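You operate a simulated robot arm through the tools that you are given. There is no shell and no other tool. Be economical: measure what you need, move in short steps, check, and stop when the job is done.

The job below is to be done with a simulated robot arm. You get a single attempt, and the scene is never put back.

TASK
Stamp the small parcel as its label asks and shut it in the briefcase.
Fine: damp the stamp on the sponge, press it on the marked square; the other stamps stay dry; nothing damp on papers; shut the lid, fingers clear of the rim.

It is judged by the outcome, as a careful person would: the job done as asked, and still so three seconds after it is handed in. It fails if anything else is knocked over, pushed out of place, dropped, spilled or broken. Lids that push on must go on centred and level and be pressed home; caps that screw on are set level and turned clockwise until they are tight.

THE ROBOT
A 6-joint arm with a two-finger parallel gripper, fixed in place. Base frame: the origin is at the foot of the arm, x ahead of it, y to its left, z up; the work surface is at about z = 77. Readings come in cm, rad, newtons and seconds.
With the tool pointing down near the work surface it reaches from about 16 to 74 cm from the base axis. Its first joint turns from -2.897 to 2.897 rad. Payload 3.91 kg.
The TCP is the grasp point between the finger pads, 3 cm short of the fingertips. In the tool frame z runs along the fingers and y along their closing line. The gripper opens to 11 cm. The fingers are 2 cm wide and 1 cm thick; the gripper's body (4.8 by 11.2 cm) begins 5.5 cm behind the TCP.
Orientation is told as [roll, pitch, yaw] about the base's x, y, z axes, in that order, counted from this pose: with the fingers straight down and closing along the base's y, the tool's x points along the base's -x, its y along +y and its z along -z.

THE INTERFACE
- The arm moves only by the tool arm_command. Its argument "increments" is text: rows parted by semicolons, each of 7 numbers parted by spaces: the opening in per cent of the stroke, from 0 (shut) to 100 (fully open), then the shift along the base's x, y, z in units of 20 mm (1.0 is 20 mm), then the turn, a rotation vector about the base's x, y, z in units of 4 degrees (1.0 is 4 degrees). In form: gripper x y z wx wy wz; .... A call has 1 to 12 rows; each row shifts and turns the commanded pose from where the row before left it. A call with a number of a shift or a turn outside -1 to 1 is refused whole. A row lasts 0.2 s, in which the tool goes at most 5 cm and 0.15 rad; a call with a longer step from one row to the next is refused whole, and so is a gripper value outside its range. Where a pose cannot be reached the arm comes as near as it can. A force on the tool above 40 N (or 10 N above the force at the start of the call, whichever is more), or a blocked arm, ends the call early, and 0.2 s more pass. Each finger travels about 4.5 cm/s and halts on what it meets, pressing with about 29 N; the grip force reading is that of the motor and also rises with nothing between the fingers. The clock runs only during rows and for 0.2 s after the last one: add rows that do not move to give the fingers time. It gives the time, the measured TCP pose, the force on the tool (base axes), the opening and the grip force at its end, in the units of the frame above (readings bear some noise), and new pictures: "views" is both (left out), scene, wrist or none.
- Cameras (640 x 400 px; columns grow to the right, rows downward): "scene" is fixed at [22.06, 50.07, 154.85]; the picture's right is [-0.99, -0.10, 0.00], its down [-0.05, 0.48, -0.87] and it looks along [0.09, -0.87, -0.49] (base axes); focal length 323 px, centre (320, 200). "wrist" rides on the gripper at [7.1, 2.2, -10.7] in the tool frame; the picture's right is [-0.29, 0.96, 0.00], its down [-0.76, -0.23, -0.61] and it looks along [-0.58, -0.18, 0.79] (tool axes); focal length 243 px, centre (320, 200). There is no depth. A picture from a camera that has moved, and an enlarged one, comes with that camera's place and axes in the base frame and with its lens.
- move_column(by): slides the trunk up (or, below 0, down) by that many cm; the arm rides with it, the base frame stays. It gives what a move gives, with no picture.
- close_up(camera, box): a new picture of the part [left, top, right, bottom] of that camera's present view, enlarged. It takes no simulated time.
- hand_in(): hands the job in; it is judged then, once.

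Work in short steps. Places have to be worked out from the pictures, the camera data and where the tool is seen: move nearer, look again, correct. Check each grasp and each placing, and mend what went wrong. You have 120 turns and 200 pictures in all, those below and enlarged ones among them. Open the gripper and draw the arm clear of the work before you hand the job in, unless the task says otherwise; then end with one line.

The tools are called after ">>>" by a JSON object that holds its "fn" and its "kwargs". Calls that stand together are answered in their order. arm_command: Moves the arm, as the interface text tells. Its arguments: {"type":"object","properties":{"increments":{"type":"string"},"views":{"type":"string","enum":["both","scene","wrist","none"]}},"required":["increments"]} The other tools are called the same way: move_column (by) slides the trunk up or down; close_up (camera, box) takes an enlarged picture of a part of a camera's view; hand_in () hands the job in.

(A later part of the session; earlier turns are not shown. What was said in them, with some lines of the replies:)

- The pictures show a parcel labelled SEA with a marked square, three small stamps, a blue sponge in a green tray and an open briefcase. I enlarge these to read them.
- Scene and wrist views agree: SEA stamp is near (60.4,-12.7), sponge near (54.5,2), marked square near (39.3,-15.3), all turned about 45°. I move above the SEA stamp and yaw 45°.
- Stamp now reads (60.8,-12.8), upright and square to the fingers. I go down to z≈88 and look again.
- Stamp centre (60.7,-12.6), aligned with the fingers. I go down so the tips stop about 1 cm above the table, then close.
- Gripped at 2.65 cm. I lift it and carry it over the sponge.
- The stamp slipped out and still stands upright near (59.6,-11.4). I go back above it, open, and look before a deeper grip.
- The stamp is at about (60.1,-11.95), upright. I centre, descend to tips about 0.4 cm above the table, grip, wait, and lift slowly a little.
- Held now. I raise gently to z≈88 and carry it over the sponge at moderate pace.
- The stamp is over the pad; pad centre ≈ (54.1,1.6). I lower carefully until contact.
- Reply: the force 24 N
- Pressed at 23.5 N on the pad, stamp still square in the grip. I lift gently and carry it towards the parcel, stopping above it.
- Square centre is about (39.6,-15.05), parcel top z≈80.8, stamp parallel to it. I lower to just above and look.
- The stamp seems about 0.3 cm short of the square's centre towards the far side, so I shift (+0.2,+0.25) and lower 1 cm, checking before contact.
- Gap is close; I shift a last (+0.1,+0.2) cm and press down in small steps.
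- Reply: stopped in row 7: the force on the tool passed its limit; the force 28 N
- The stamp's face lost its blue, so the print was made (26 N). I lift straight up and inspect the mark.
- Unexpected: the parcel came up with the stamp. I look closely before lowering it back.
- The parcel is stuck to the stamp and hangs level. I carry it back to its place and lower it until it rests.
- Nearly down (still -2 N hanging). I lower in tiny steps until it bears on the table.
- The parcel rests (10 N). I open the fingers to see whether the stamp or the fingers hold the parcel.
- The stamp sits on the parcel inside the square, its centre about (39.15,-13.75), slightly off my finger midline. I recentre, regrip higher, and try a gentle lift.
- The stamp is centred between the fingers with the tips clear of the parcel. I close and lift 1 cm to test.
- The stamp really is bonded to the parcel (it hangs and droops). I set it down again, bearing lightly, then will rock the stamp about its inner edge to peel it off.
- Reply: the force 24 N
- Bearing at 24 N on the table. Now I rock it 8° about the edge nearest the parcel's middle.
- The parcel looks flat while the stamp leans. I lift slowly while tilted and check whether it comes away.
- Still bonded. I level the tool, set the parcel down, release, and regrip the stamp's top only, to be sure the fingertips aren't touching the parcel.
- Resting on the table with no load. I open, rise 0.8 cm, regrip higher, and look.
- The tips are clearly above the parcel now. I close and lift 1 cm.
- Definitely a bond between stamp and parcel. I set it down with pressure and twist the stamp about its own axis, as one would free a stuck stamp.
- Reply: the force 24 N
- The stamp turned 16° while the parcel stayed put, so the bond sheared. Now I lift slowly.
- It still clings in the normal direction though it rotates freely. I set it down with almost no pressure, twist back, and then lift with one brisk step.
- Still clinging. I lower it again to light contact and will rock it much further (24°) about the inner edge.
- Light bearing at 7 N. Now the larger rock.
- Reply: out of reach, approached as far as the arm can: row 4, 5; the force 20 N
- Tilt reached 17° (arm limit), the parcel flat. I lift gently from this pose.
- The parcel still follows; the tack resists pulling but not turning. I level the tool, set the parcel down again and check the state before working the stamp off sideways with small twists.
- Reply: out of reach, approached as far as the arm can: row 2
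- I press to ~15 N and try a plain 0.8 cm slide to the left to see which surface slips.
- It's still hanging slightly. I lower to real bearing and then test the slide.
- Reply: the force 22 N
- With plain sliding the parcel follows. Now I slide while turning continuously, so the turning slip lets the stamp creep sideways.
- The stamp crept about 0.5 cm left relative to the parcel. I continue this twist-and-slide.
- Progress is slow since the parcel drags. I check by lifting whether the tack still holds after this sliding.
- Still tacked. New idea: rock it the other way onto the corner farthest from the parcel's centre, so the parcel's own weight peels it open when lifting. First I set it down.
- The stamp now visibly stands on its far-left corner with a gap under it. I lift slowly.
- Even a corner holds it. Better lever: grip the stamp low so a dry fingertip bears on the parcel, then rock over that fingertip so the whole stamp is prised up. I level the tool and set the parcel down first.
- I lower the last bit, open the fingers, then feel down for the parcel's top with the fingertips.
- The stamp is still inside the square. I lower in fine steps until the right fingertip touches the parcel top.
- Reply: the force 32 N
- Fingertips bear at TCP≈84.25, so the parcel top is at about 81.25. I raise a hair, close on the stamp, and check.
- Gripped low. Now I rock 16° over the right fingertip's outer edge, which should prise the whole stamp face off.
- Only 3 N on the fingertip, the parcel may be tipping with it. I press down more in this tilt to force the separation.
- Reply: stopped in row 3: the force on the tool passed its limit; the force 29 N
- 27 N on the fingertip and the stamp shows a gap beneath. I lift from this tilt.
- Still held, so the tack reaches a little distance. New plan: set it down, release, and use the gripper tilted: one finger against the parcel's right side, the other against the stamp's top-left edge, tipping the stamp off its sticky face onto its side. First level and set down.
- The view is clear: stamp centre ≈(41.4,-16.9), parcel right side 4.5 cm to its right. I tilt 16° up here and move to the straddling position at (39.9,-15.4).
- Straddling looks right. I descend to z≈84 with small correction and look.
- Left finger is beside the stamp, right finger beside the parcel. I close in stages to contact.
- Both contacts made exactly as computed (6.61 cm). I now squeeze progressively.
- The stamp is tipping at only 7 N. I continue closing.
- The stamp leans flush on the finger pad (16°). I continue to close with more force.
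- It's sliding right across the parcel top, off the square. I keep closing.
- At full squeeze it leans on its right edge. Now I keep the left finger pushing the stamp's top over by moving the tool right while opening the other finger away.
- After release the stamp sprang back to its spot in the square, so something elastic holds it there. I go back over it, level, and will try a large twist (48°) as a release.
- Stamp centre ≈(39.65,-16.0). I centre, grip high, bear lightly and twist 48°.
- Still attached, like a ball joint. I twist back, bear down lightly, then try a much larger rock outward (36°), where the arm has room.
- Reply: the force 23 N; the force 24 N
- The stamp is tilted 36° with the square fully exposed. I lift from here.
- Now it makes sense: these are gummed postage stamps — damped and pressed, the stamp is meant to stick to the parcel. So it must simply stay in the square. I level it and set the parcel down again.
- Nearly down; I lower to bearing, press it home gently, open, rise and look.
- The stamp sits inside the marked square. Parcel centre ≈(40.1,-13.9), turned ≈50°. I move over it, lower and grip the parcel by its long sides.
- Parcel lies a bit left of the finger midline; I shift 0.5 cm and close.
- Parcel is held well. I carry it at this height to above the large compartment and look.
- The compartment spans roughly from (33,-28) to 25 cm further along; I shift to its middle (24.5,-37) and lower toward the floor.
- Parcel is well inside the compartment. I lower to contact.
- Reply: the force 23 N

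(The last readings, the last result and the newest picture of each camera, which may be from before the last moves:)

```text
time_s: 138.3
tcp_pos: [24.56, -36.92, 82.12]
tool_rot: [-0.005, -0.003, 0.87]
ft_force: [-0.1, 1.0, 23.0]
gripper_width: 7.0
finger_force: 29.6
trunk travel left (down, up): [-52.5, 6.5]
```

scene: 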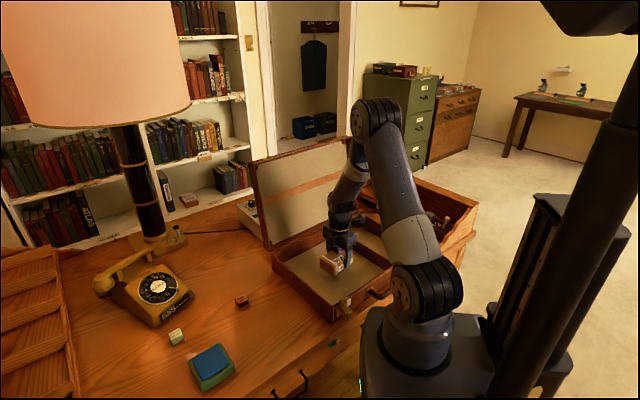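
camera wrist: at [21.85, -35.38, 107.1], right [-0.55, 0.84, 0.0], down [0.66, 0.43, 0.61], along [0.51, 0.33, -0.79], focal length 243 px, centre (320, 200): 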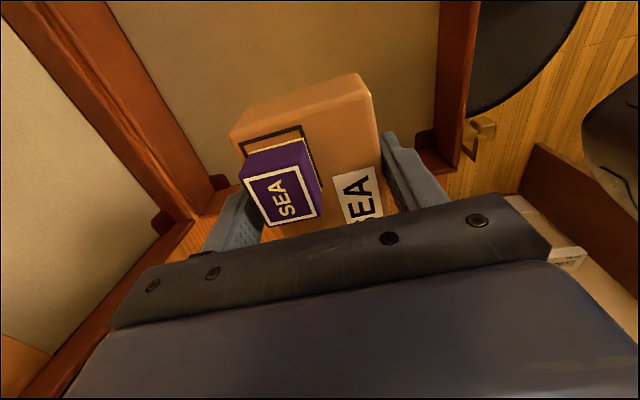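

The parcel touched the floor (23 N). I relax, open, and rise clear.

>>> {"fn": "arm_command", "kwargs": {"increments": "0 0 0 0.08 0 0 0;75 0 0 0 0 0 0;75 0 0 0 0 0 0;75 0 0 0 0 0 0;75 0 0 0.5 0 0 0;75 0 0 1 0 0 0;75 0 0 1 0 0 0;75 0 0 1 0 0 0;75 0 0 1 0 0 0;75 0 0 1 0 0 0;75 0 0 1 0 0 0", "views": "wrist"}}

>>> {"fn": "close_up", "kwargs": {"camera": "scene", "box": [230, 130, 410, 330]}}

```text
time_s: 140.7
tcp_pos: [24.54, -36.87, 95.14]
tool_rot: [0.0, -0.001, 0.871]
ft_force: [0.3, -1.2, -0.5]
gripper_width: 8.25
finger_force: 0.0
trunk travel left (down, up): [-52.5, 6.5]
camera wrist: at [18.3, -40.89, 105.76], right [-0.55, 0.84, 0.0], down [0.66, 0.43, 0.61], along [0.51, 0.33, -0.79], focal length 243 px, centre (320, 200)
```

wrist: 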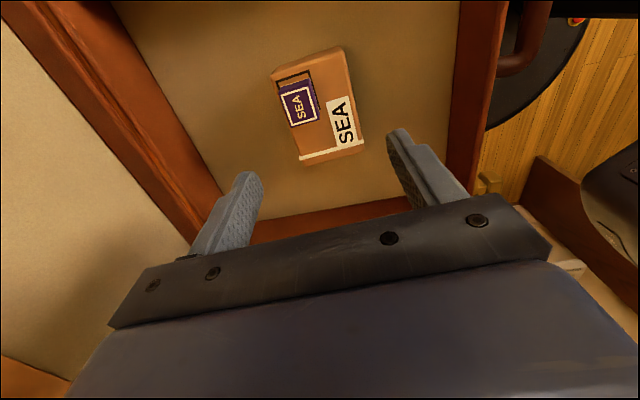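

```text
2.00 times, centred on (320, 230) of scene
camera zoom: at [22.06, 50.07, 154.85], right [-0.99, -0.1, 0.0], down [-0.05, 0.48, -0.87], along [0.09, -0.87, -0.49], focal length 647 px, centre (320, 140)
```

zoom: 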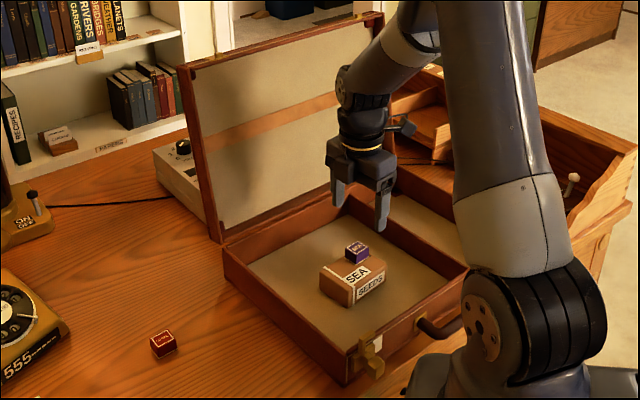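

Parcel with stamp rests flat in the case. The lid leans back about 15° with its top edge near z≈115; I rise with closed fingers to go over it.

>>> {"fn": "arm_command", "kwargs": {"increments": "30 0 0 1 0 0 0;0 0 0 1 0 0 0;0 0 0 1 0 0 0;0 0 0 1 0 0 0;0 0 0 1 0 0 0;0 0 0 1 0 0 0;0 0 0 1 0 0 0;0 0 0 1 0 0 0;0 0 0 1 0 0 0;0 0 0 1 0 0 0;0 0 0 1 0 0 0;0 0 0 1 0 0 0", "views": "none"}}

>>> {"fn": "arm_command", "kwargs": {"increments": "0 0.9 -0.6 1 0 0 0;0 0.9 -0.6 1 0 0 0;0 0.9 -0.6 0 0 0 0;0 0.9 -0.6 0 0 0 0;0 0.9 -0.6 0 0 0 0;0 0.9 -0.6 0 0 0 0;0 0.9 -0.6 0 0 0 0;0 0.9 -0.6 0 0 0 0"}}

```text
time_s: 143.3
tcp_pos: [24.49, -36.63, 119.21]
tool_rot: [-0.003, -0.004, 0.872]
ft_force: [0.8, 0.4, -0.4]
gripper_width: 0.0
finger_force: 28.9
trunk travel left (down, up): [-52.5, 6.5]
```

```text
time_s: 145.1
tcp_pos: [38.98, -46.47, 123.01]
tool_rot: [-0.001, -0.003, 0.871]
ft_force: [-0.4, 0.4, -0.3]
gripper_width: 0.0
finger_force: 29.1
trunk travel left (down, up): [-52.5, 6.5]
camera wrist: at [32.76, -50.57, 133.68], right [-0.55, 0.84, 0.0], down [0.66, 0.43, 0.61], along [0.51, 0.33, -0.79], focal length 243 px, centre (320, 200)
```

scene: 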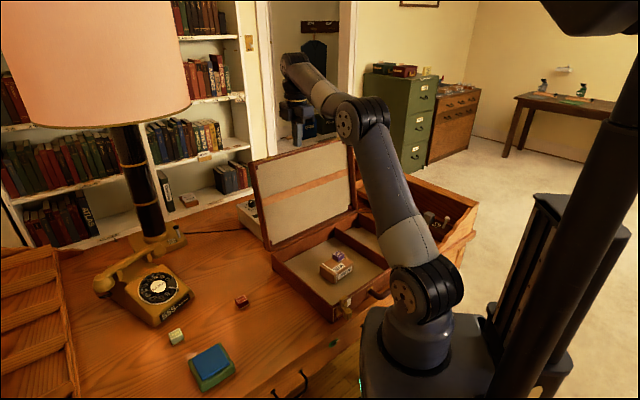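
wrist: 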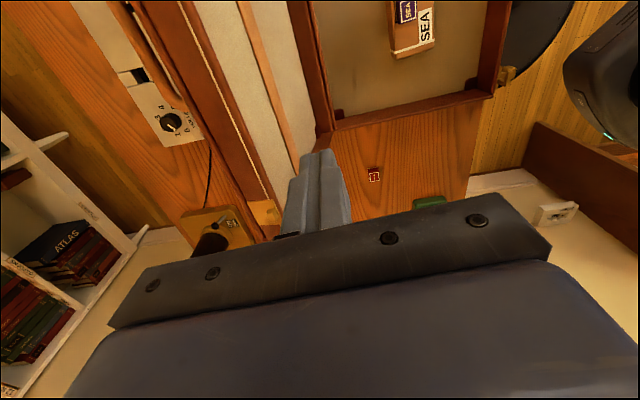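

From above, the lid's outer top edge is near n≈71 cm along the outward direction. I tilt the tool 32° (fingers pointing outward) while moving over the top edge.

>>> {"fn": "arm_command", "kwargs": {"increments": "0 0.548 -0.555 0 -0.712 -0.702 0;0 0.548 -0.555 0 -0.712 -0.702 0;0 0.548 -0.555 0 -0.712 -0.702 0;0 0.548 -0.555 0 -0.712 -0.702 0;0 0.548 -0.555 0 -0.712 -0.702 0;0 0.548 -0.555 0 -0.712 -0.702 0;0 0.548 -0.555 0 -0.712 -0.702 0;0 0.548 -0.555 0 -0.712 -0.702 0;0 0 0 0 0 0 0"}}

```text
time_s: 147.1
tcp_pos: [47.96, -55.38, 123.16]
tool_rot: [-0.559, 0.047, 0.858]
ft_force: [0.1, 0.6, 0.4]
gripper_width: 0.0
finger_force: 28.8
trunk travel left (down, up): [-52.5, 6.5]
camera wrist: at [37.75, -55.57, 131.31], right [-0.44, 0.73, -0.52], down [0.42, 0.68, 0.6], along [0.79, 0.05, -0.61], focal length 243 px, centre (320, 200)
```

scene: 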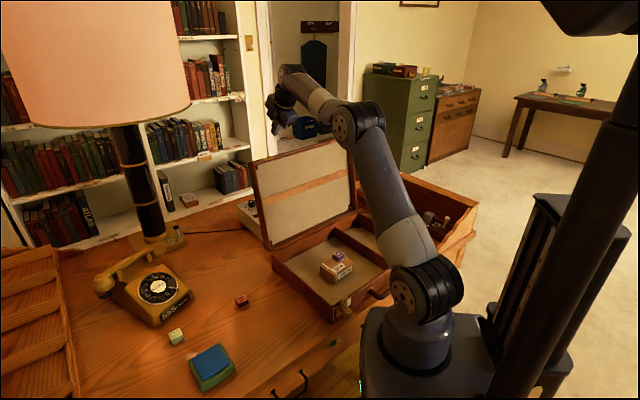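
wrist: 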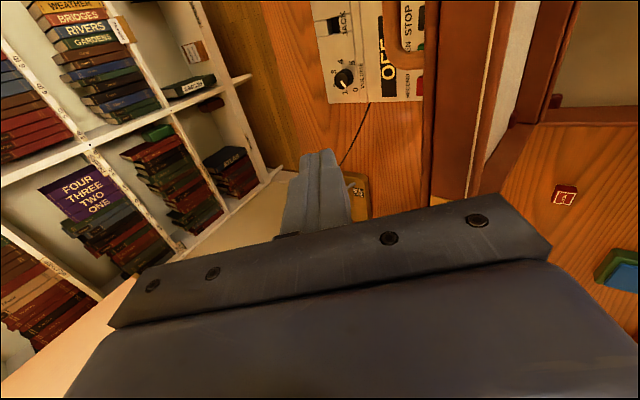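

The finger is behind the lid. The gripper body would graze the lid's top at this tilt, so I reduce tilt to 16° and lower behind the lid.

>>> {"fn": "arm_command", "kwargs": {"increments": "0 0 0 -0.5 0.712 0.702 0;0 0 0 -0.7 0.712 0.702 0;0 0 0 -0.7 0.712 0.702 0;0 0 0 -0.7 0.712 0.702 0;0 0 0 -0.7 0 0 0;0 0 0 -0.7 0 0 0;0 0 0 -0.7 0 0 0;0 0 0 -0.6 0 0 0;0 0 0 0 0 0 0"}}

```text
time_s: 149.1
tcp_pos: [47.95, -55.41, 112.35]
tool_rot: [-0.279, 0.024, 0.869]
ft_force: [-0.2, 0.4, 0.3]
gripper_width: 0.0
finger_force: 29.4
trunk travel left (down, up): [-52.5, 6.5]
camera wrist: at [39.59, -57.44, 122.18], right [-0.52, 0.81, -0.27], down [0.54, 0.56, 0.63], along [0.66, 0.18, -0.73], focal length 243 px, centre (320, 200)
```

scene: 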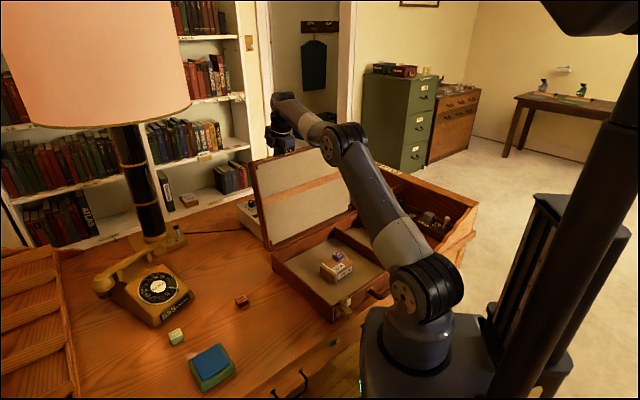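
wrist: 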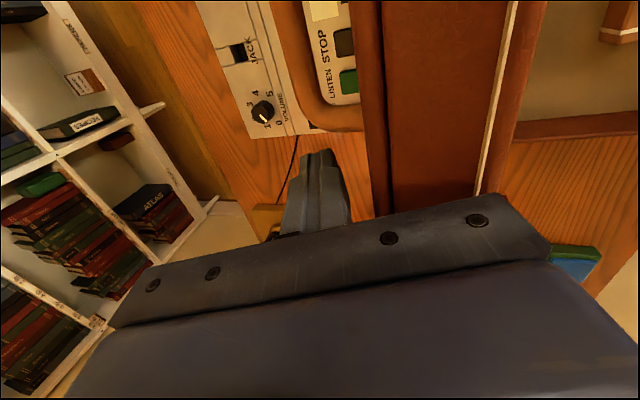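

Closed fingers are behind the lid. I push it forward, rising slightly as its edge passes vertical.

>>> {"fn": "arm_command", "kwargs": {"increments": "0 -0.25 0.25 0.1 0 0 0;0 -0.35 0.356 0.1 0 0 0;0 -0.35 0.356 0.1 0 0 0;0 -0.35 0.356 0.1 0 0 0;0 -0.35 0.356 0.1 0 0 0;0 -0.35 0.356 0.1 0 0 0;0 -0.35 0.356 0 0 0 0;0 -0.35 0.356 0 0 0 0;0 -0.35 0.356 0 0 0 0;0 0 0 0 0 0 0"}}

```text
time_s: 151.3
tcp_pos: [41.77, -49.16, 113.67]
tool_rot: [-0.275, 0.021, 0.867]
ft_force: [-0.9, -0.1, -0.2]
gripper_width: 0.0
finger_force: 28.9
trunk travel left (down, up): [-52.5, 6.5]
camera wrist: at [33.4, -51.17, 123.43], right [-0.52, 0.81, -0.27], down [0.54, 0.56, 0.63], along [0.66, 0.18, -0.73], focal length 243 px, centre (320, 200)
```

scene: 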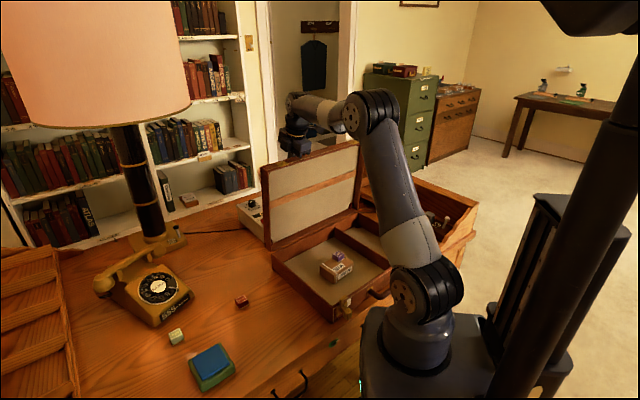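
wrist: 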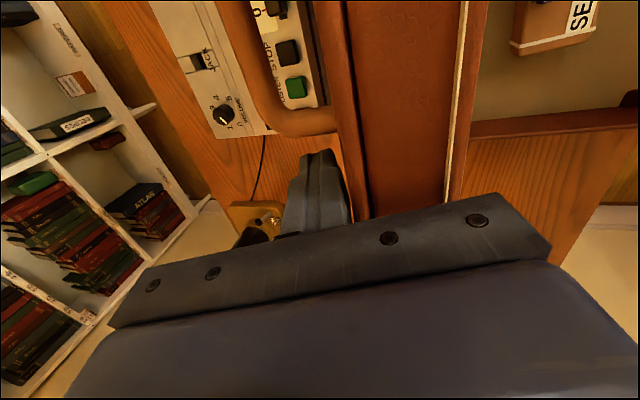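

Lid is now about upright, moving freely with little force. I continue along its arc.

>>> {"fn": "arm_command", "kwargs": {"increments": "0 -0.4 0.406 0.1 0 0 0;0 -0.4 0.406 0.1 0 0 0;0 -0.4 0.406 0.05 0 0 0;0 -0.4 0.406 0 0 0 0;0 -0.4 0.406 0 0 0 0;0 -0.4 0.406 -0.02 0 0 0;0 -0.4 0.406 -0.03 0 0 0;0 -0.4 0.406 -0.05 0 0 0;0 0 0 0 0 0 0"}}

```text
time_s: 153.3
tcp_pos: [35.34, -42.65, 113.95]
tool_rot: [-0.279, 0.024, 0.871]
ft_force: [-0.7, -0.2, -0.4]
gripper_width: 0.03
finger_force: 29.3
trunk travel left (down, up): [-52.5, 6.5]
camera wrist: at [26.99, -44.65, 123.74], right [-0.52, 0.81, -0.27], down [0.54, 0.56, 0.63], along [0.66, 0.18, -0.73], focal length 243 px, centre (320, 200)
```

scene: 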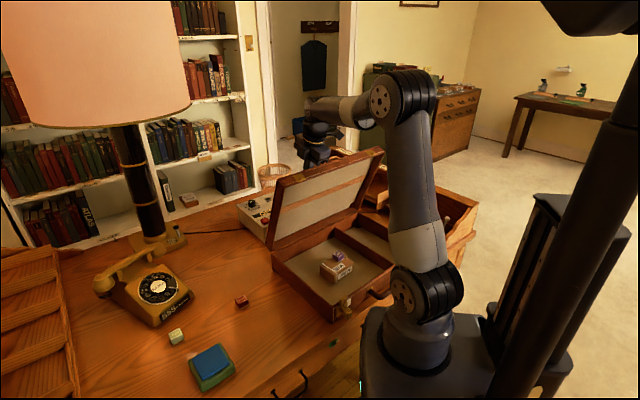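
wrist: 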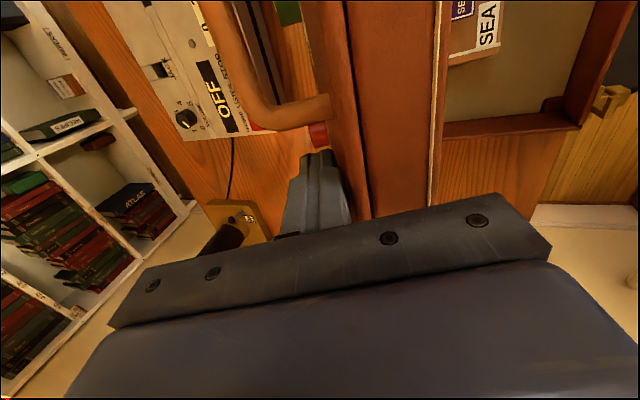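

The lid follows steadily (about 17° past upright). I keep following the arc to about 50°.

>>> {"fn": "arm_command", "kwargs": {"increments": "0 -0.6 0.61 0 0 0 0;0 -0.527 0.534 -0.15 0 0 0;0 -0.527 0.534 -0.2 0 0 0;0 -0.527 0.534 -0.2 0 0 0;0 -0.49 0.498 -0.3 0 0 0;0 -0.49 0.498 -0.3 0 0 0;0 -0.49 0.498 -0.35 0 0 0;0 -0.456 0.463 -0.4 0 0 0;0 -0.456 0.463 -0.45 0 0 0;0 0 0 0 0 0 0"}}

```text
time_s: 155.5
tcp_pos: [26.18, -33.37, 109.23]
tool_rot: [-0.28, 0.023, 0.871]
ft_force: [-0.3, 0.7, 0.3]
gripper_width: 0.02
finger_force: 29.1
trunk travel left (down, up): [-52.5, 6.5]
camera wrist: at [17.86, -35.45, 119.06], right [-0.52, 0.81, -0.27], down [0.54, 0.56, 0.63], along [0.66, 0.18, -0.73], focal length 243 px, centre (320, 200)
```

scene: 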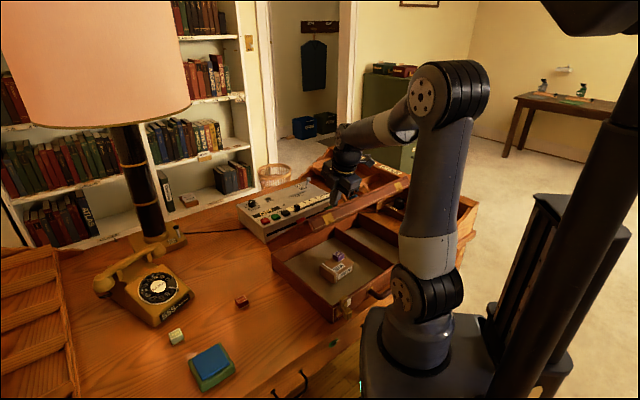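
wrist: 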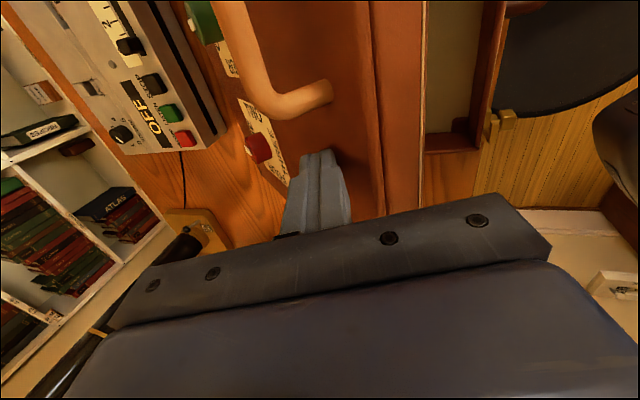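

Lid at about 45° and staying with the finger. I follow on down to about 78°.

>>> {"fn": "arm_command", "kwargs": {"increments": "0 -0.527 0.534 -0.68 0 0 0;0 -0.527 0.534 -0.68 0 0 0;0 -0.527 0.534 -0.68 0 0 0;0 -0.316 0.32 -0.62 0 0 0;0 -0.316 0.32 -0.62 0 0 0;0 -0.316 0.32 -0.62 0 0 0;0 -0.19 0.2 -0.55 0 0 0;0 -0.19 0.2 -0.55 0 0 0;0 -0.19 0.2 -0.55 0 0 0;0 0 0 0 0 0 0"}}

```text
time_s: 157.7
tcp_pos: [20.11, -27.23, 98.13]
tool_rot: [-0.28, 0.022, 0.868]
ft_force: [0.3, 0.9, -0.6]
gripper_width: 0.0
finger_force: 29.3
trunk travel left (down, up): [-52.5, 6.5]
camera wrist: at [11.76, -29.13, 107.89], right [-0.52, 0.81, -0.27], down [0.54, 0.56, 0.63], along [0.66, 0.18, -0.73], focal length 243 px, centre (320, 200)
```

scene: 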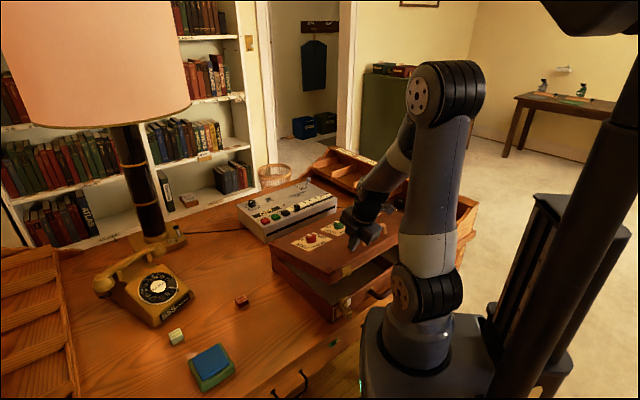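
wrist: 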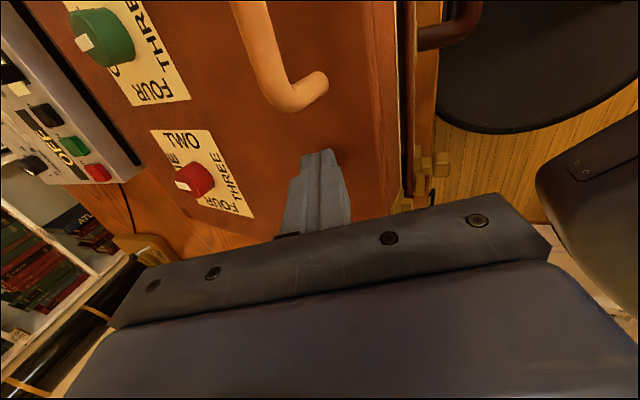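

Lid nearly shut (~75°), with dials on its top that I keep clear of. I press it down the rest of the way.

>>> {"fn": "arm_command", "kwargs": {"increments": "0 -0.08 0.08 -0.5 0 0 0;0 -0.08 0.08 -0.5 0 0 0;0 -0.08 0.08 -0.5 0 0 0;0 -0.06 0.06 -0.4 0 0 0;0 -0.04 0.04 -0.3 0 0 0;0 0 0 -0.25 0 0 0;0 0 0 -0.2 0 0 0;0 0 0 -0.2 0 0 0;0 0 0 -0.15 0 0 0;0 0 0 -0.15 0 0 0;0 0 0 0 0 0 0", "views": "scene"}}

>>> {"fn": "close_up", "kwargs": {"camera": "scene", "box": [240, 180, 420, 330]}}

```text
time_s: 160.1
tcp_pos: [19.28, -26.41, 91.86]
tool_rot: [-0.28, 0.023, 0.868]
ft_force: [-0.3, 0.3, 0.0]
gripper_width: 0.0
finger_force: 29.0
trunk travel left (down, up): [-52.5, 6.5]
```

scene: 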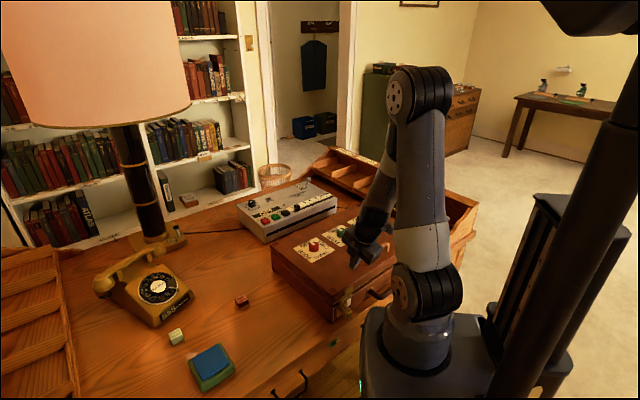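

```text
2.67 times, centred on (330, 255) of scene
camera zoom: at [22.06, 50.07, 154.85], right [-0.99, -0.1, 0.0], down [-0.05, 0.48, -0.87], along [0.09, -0.87, -0.49], focal length 862 px, centre (293, 53)
```

zoom: 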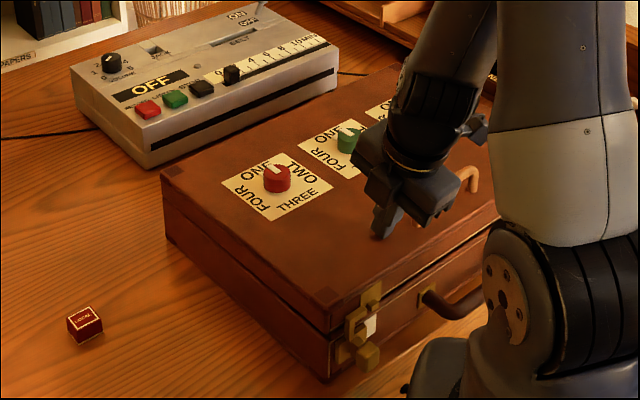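

The lid looks shut, with no force yet. I press gently to make sure it's home.

>>> {"fn": "arm_command", "kwargs": {"increments": "0 0 0 -0.15 0 0 0;0 0 0 -0.15 0 0 0;0 0 0 -0.15 0 0 0;0 0 0 -0.1 0 0 0;0 0 0 -0.1 0 0 0;0 0 0 -0.1 0 0 0;0 0 0 -0.1 0 0 0;0 0 0 0 0 0 0", "views": "none"}}

```text
time_s: 161.1
tcp_pos: [19.23, -26.54, 91.19]
tool_rot: [-0.286, 0.024, 0.87]
ft_force: [-5.0, 8.4, 32.9]
gripper_width: 0.0
finger_force: 29.3
trunk travel left (down, up): [-52.5, 6.5]
stopped in row 4: the force on the tool passed its limit (the readings are from after the stop); the commanded pose is now the measured one
```

Firm at 33 N: the lid is home. I withdraw straight up and check.

>>> {"fn": "arm_command", "kwargs": {"increments": "0 0 0 0.4 0 0 0;0 0 0 1 0 0 0;0 0 0 1 0 0 0;0 0 0 1 0 0 0;0 0 0 1 0 0 0;0 0 0 1 0.712 0.702 0;30 0 0 1 0.712 0.702 0;30 0 0 1 0.712 0.702 0;30 0.3 0 1 0.712 0.702 0;30 0.5 0.5 1 0 0 0;30 0.5 0.8 1 0 0 0;30 0.5 0.8 1 0 0 0", "views": "both"}}

>>> {"fn": "close_up", "kwargs": {"camera": "scene", "box": [240, 180, 420, 330]}}

>>> {"fn": "close_up", "kwargs": {"camera": "scene", "box": [150, 270, 310, 390]}}

```text
time_s: 163.7
tcp_pos: [23.06, -22.39, 113.82]
tool_rot: [-0.005, -0.001, 0.87]
ft_force: [-0.4, 0.6, 0.5]
gripper_width: 3.3
finger_force: 0.2
trunk travel left (down, up): [-52.5, 6.5]
camera wrist: at [16.74, -26.34, 124.4], right [-0.55, 0.84, 0.0], down [0.66, 0.43, 0.61], along [0.51, 0.33, -0.79], focal length 243 px, centre (320, 200)
```

scene: 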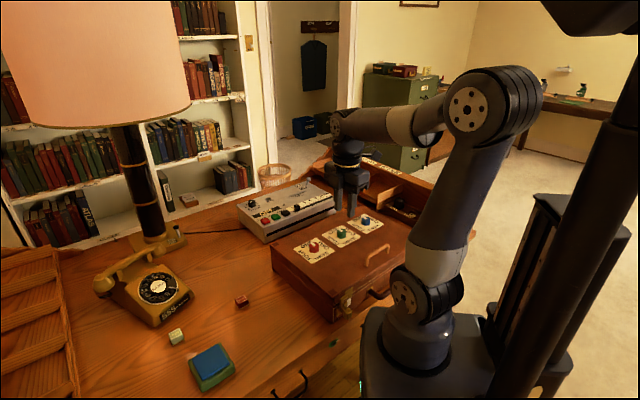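
wrist: 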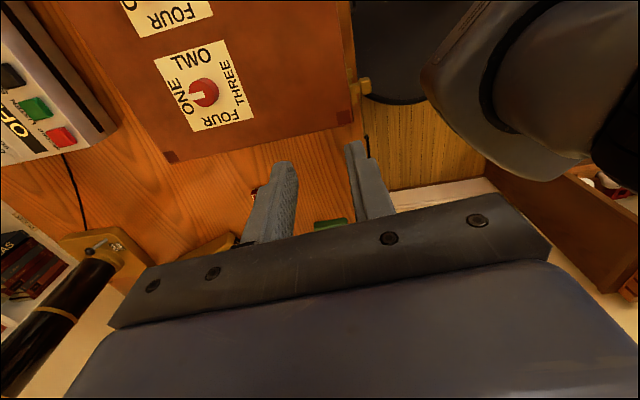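

```text
2.67 times, centred on (330, 255) of scene
camera zoom: at [22.06, 50.07, 154.85], right [-0.99, -0.1, 0.0], down [-0.05, 0.48, -0.87], along [0.09, -0.87, -0.49], focal length 862 px, centre (293, 53)
```

zoom: 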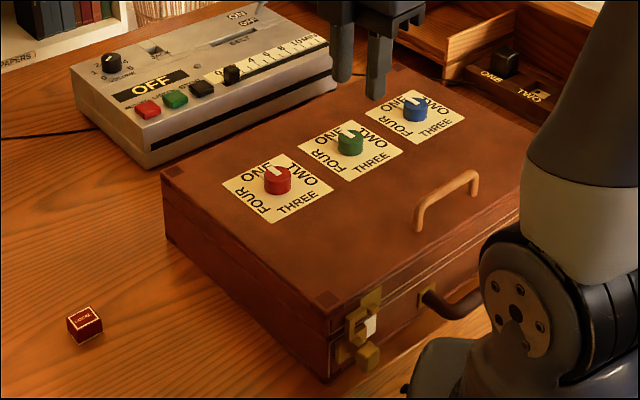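

```text
3.33 times, centred on (230, 330) of scene
camera zoom: at [22.06, 50.07, 154.85], right [-0.99, -0.1, 0.0], down [-0.05, 0.48, -0.87], along [0.09, -0.87, -0.49], focal length 1078 px, centre (620, -233)
```

zoom: 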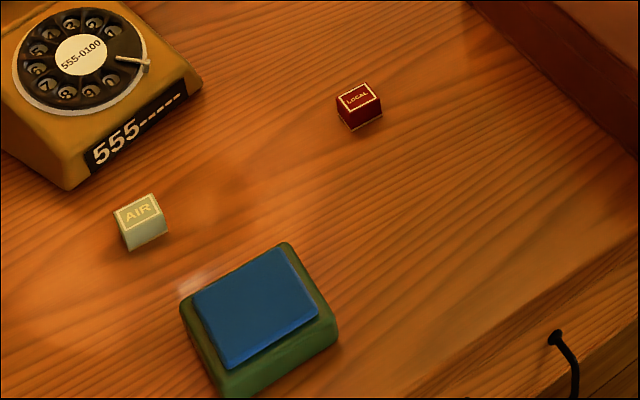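

The lid is fully shut, the other stamps and the sponge are in place and dry, and the open gripper is well above the case. I hand in.

>>> {"fn": "hand_in", "kwargs": {}}

```text
The job is handed in.
```

I stuck the damped SEA stamp on the parcel's marked square, about 3 mm off centre. The parcel is in the briefcase with the lid pressed shut, after I repeatedly tried to prise the stamp off before realising it is meant to stay on.
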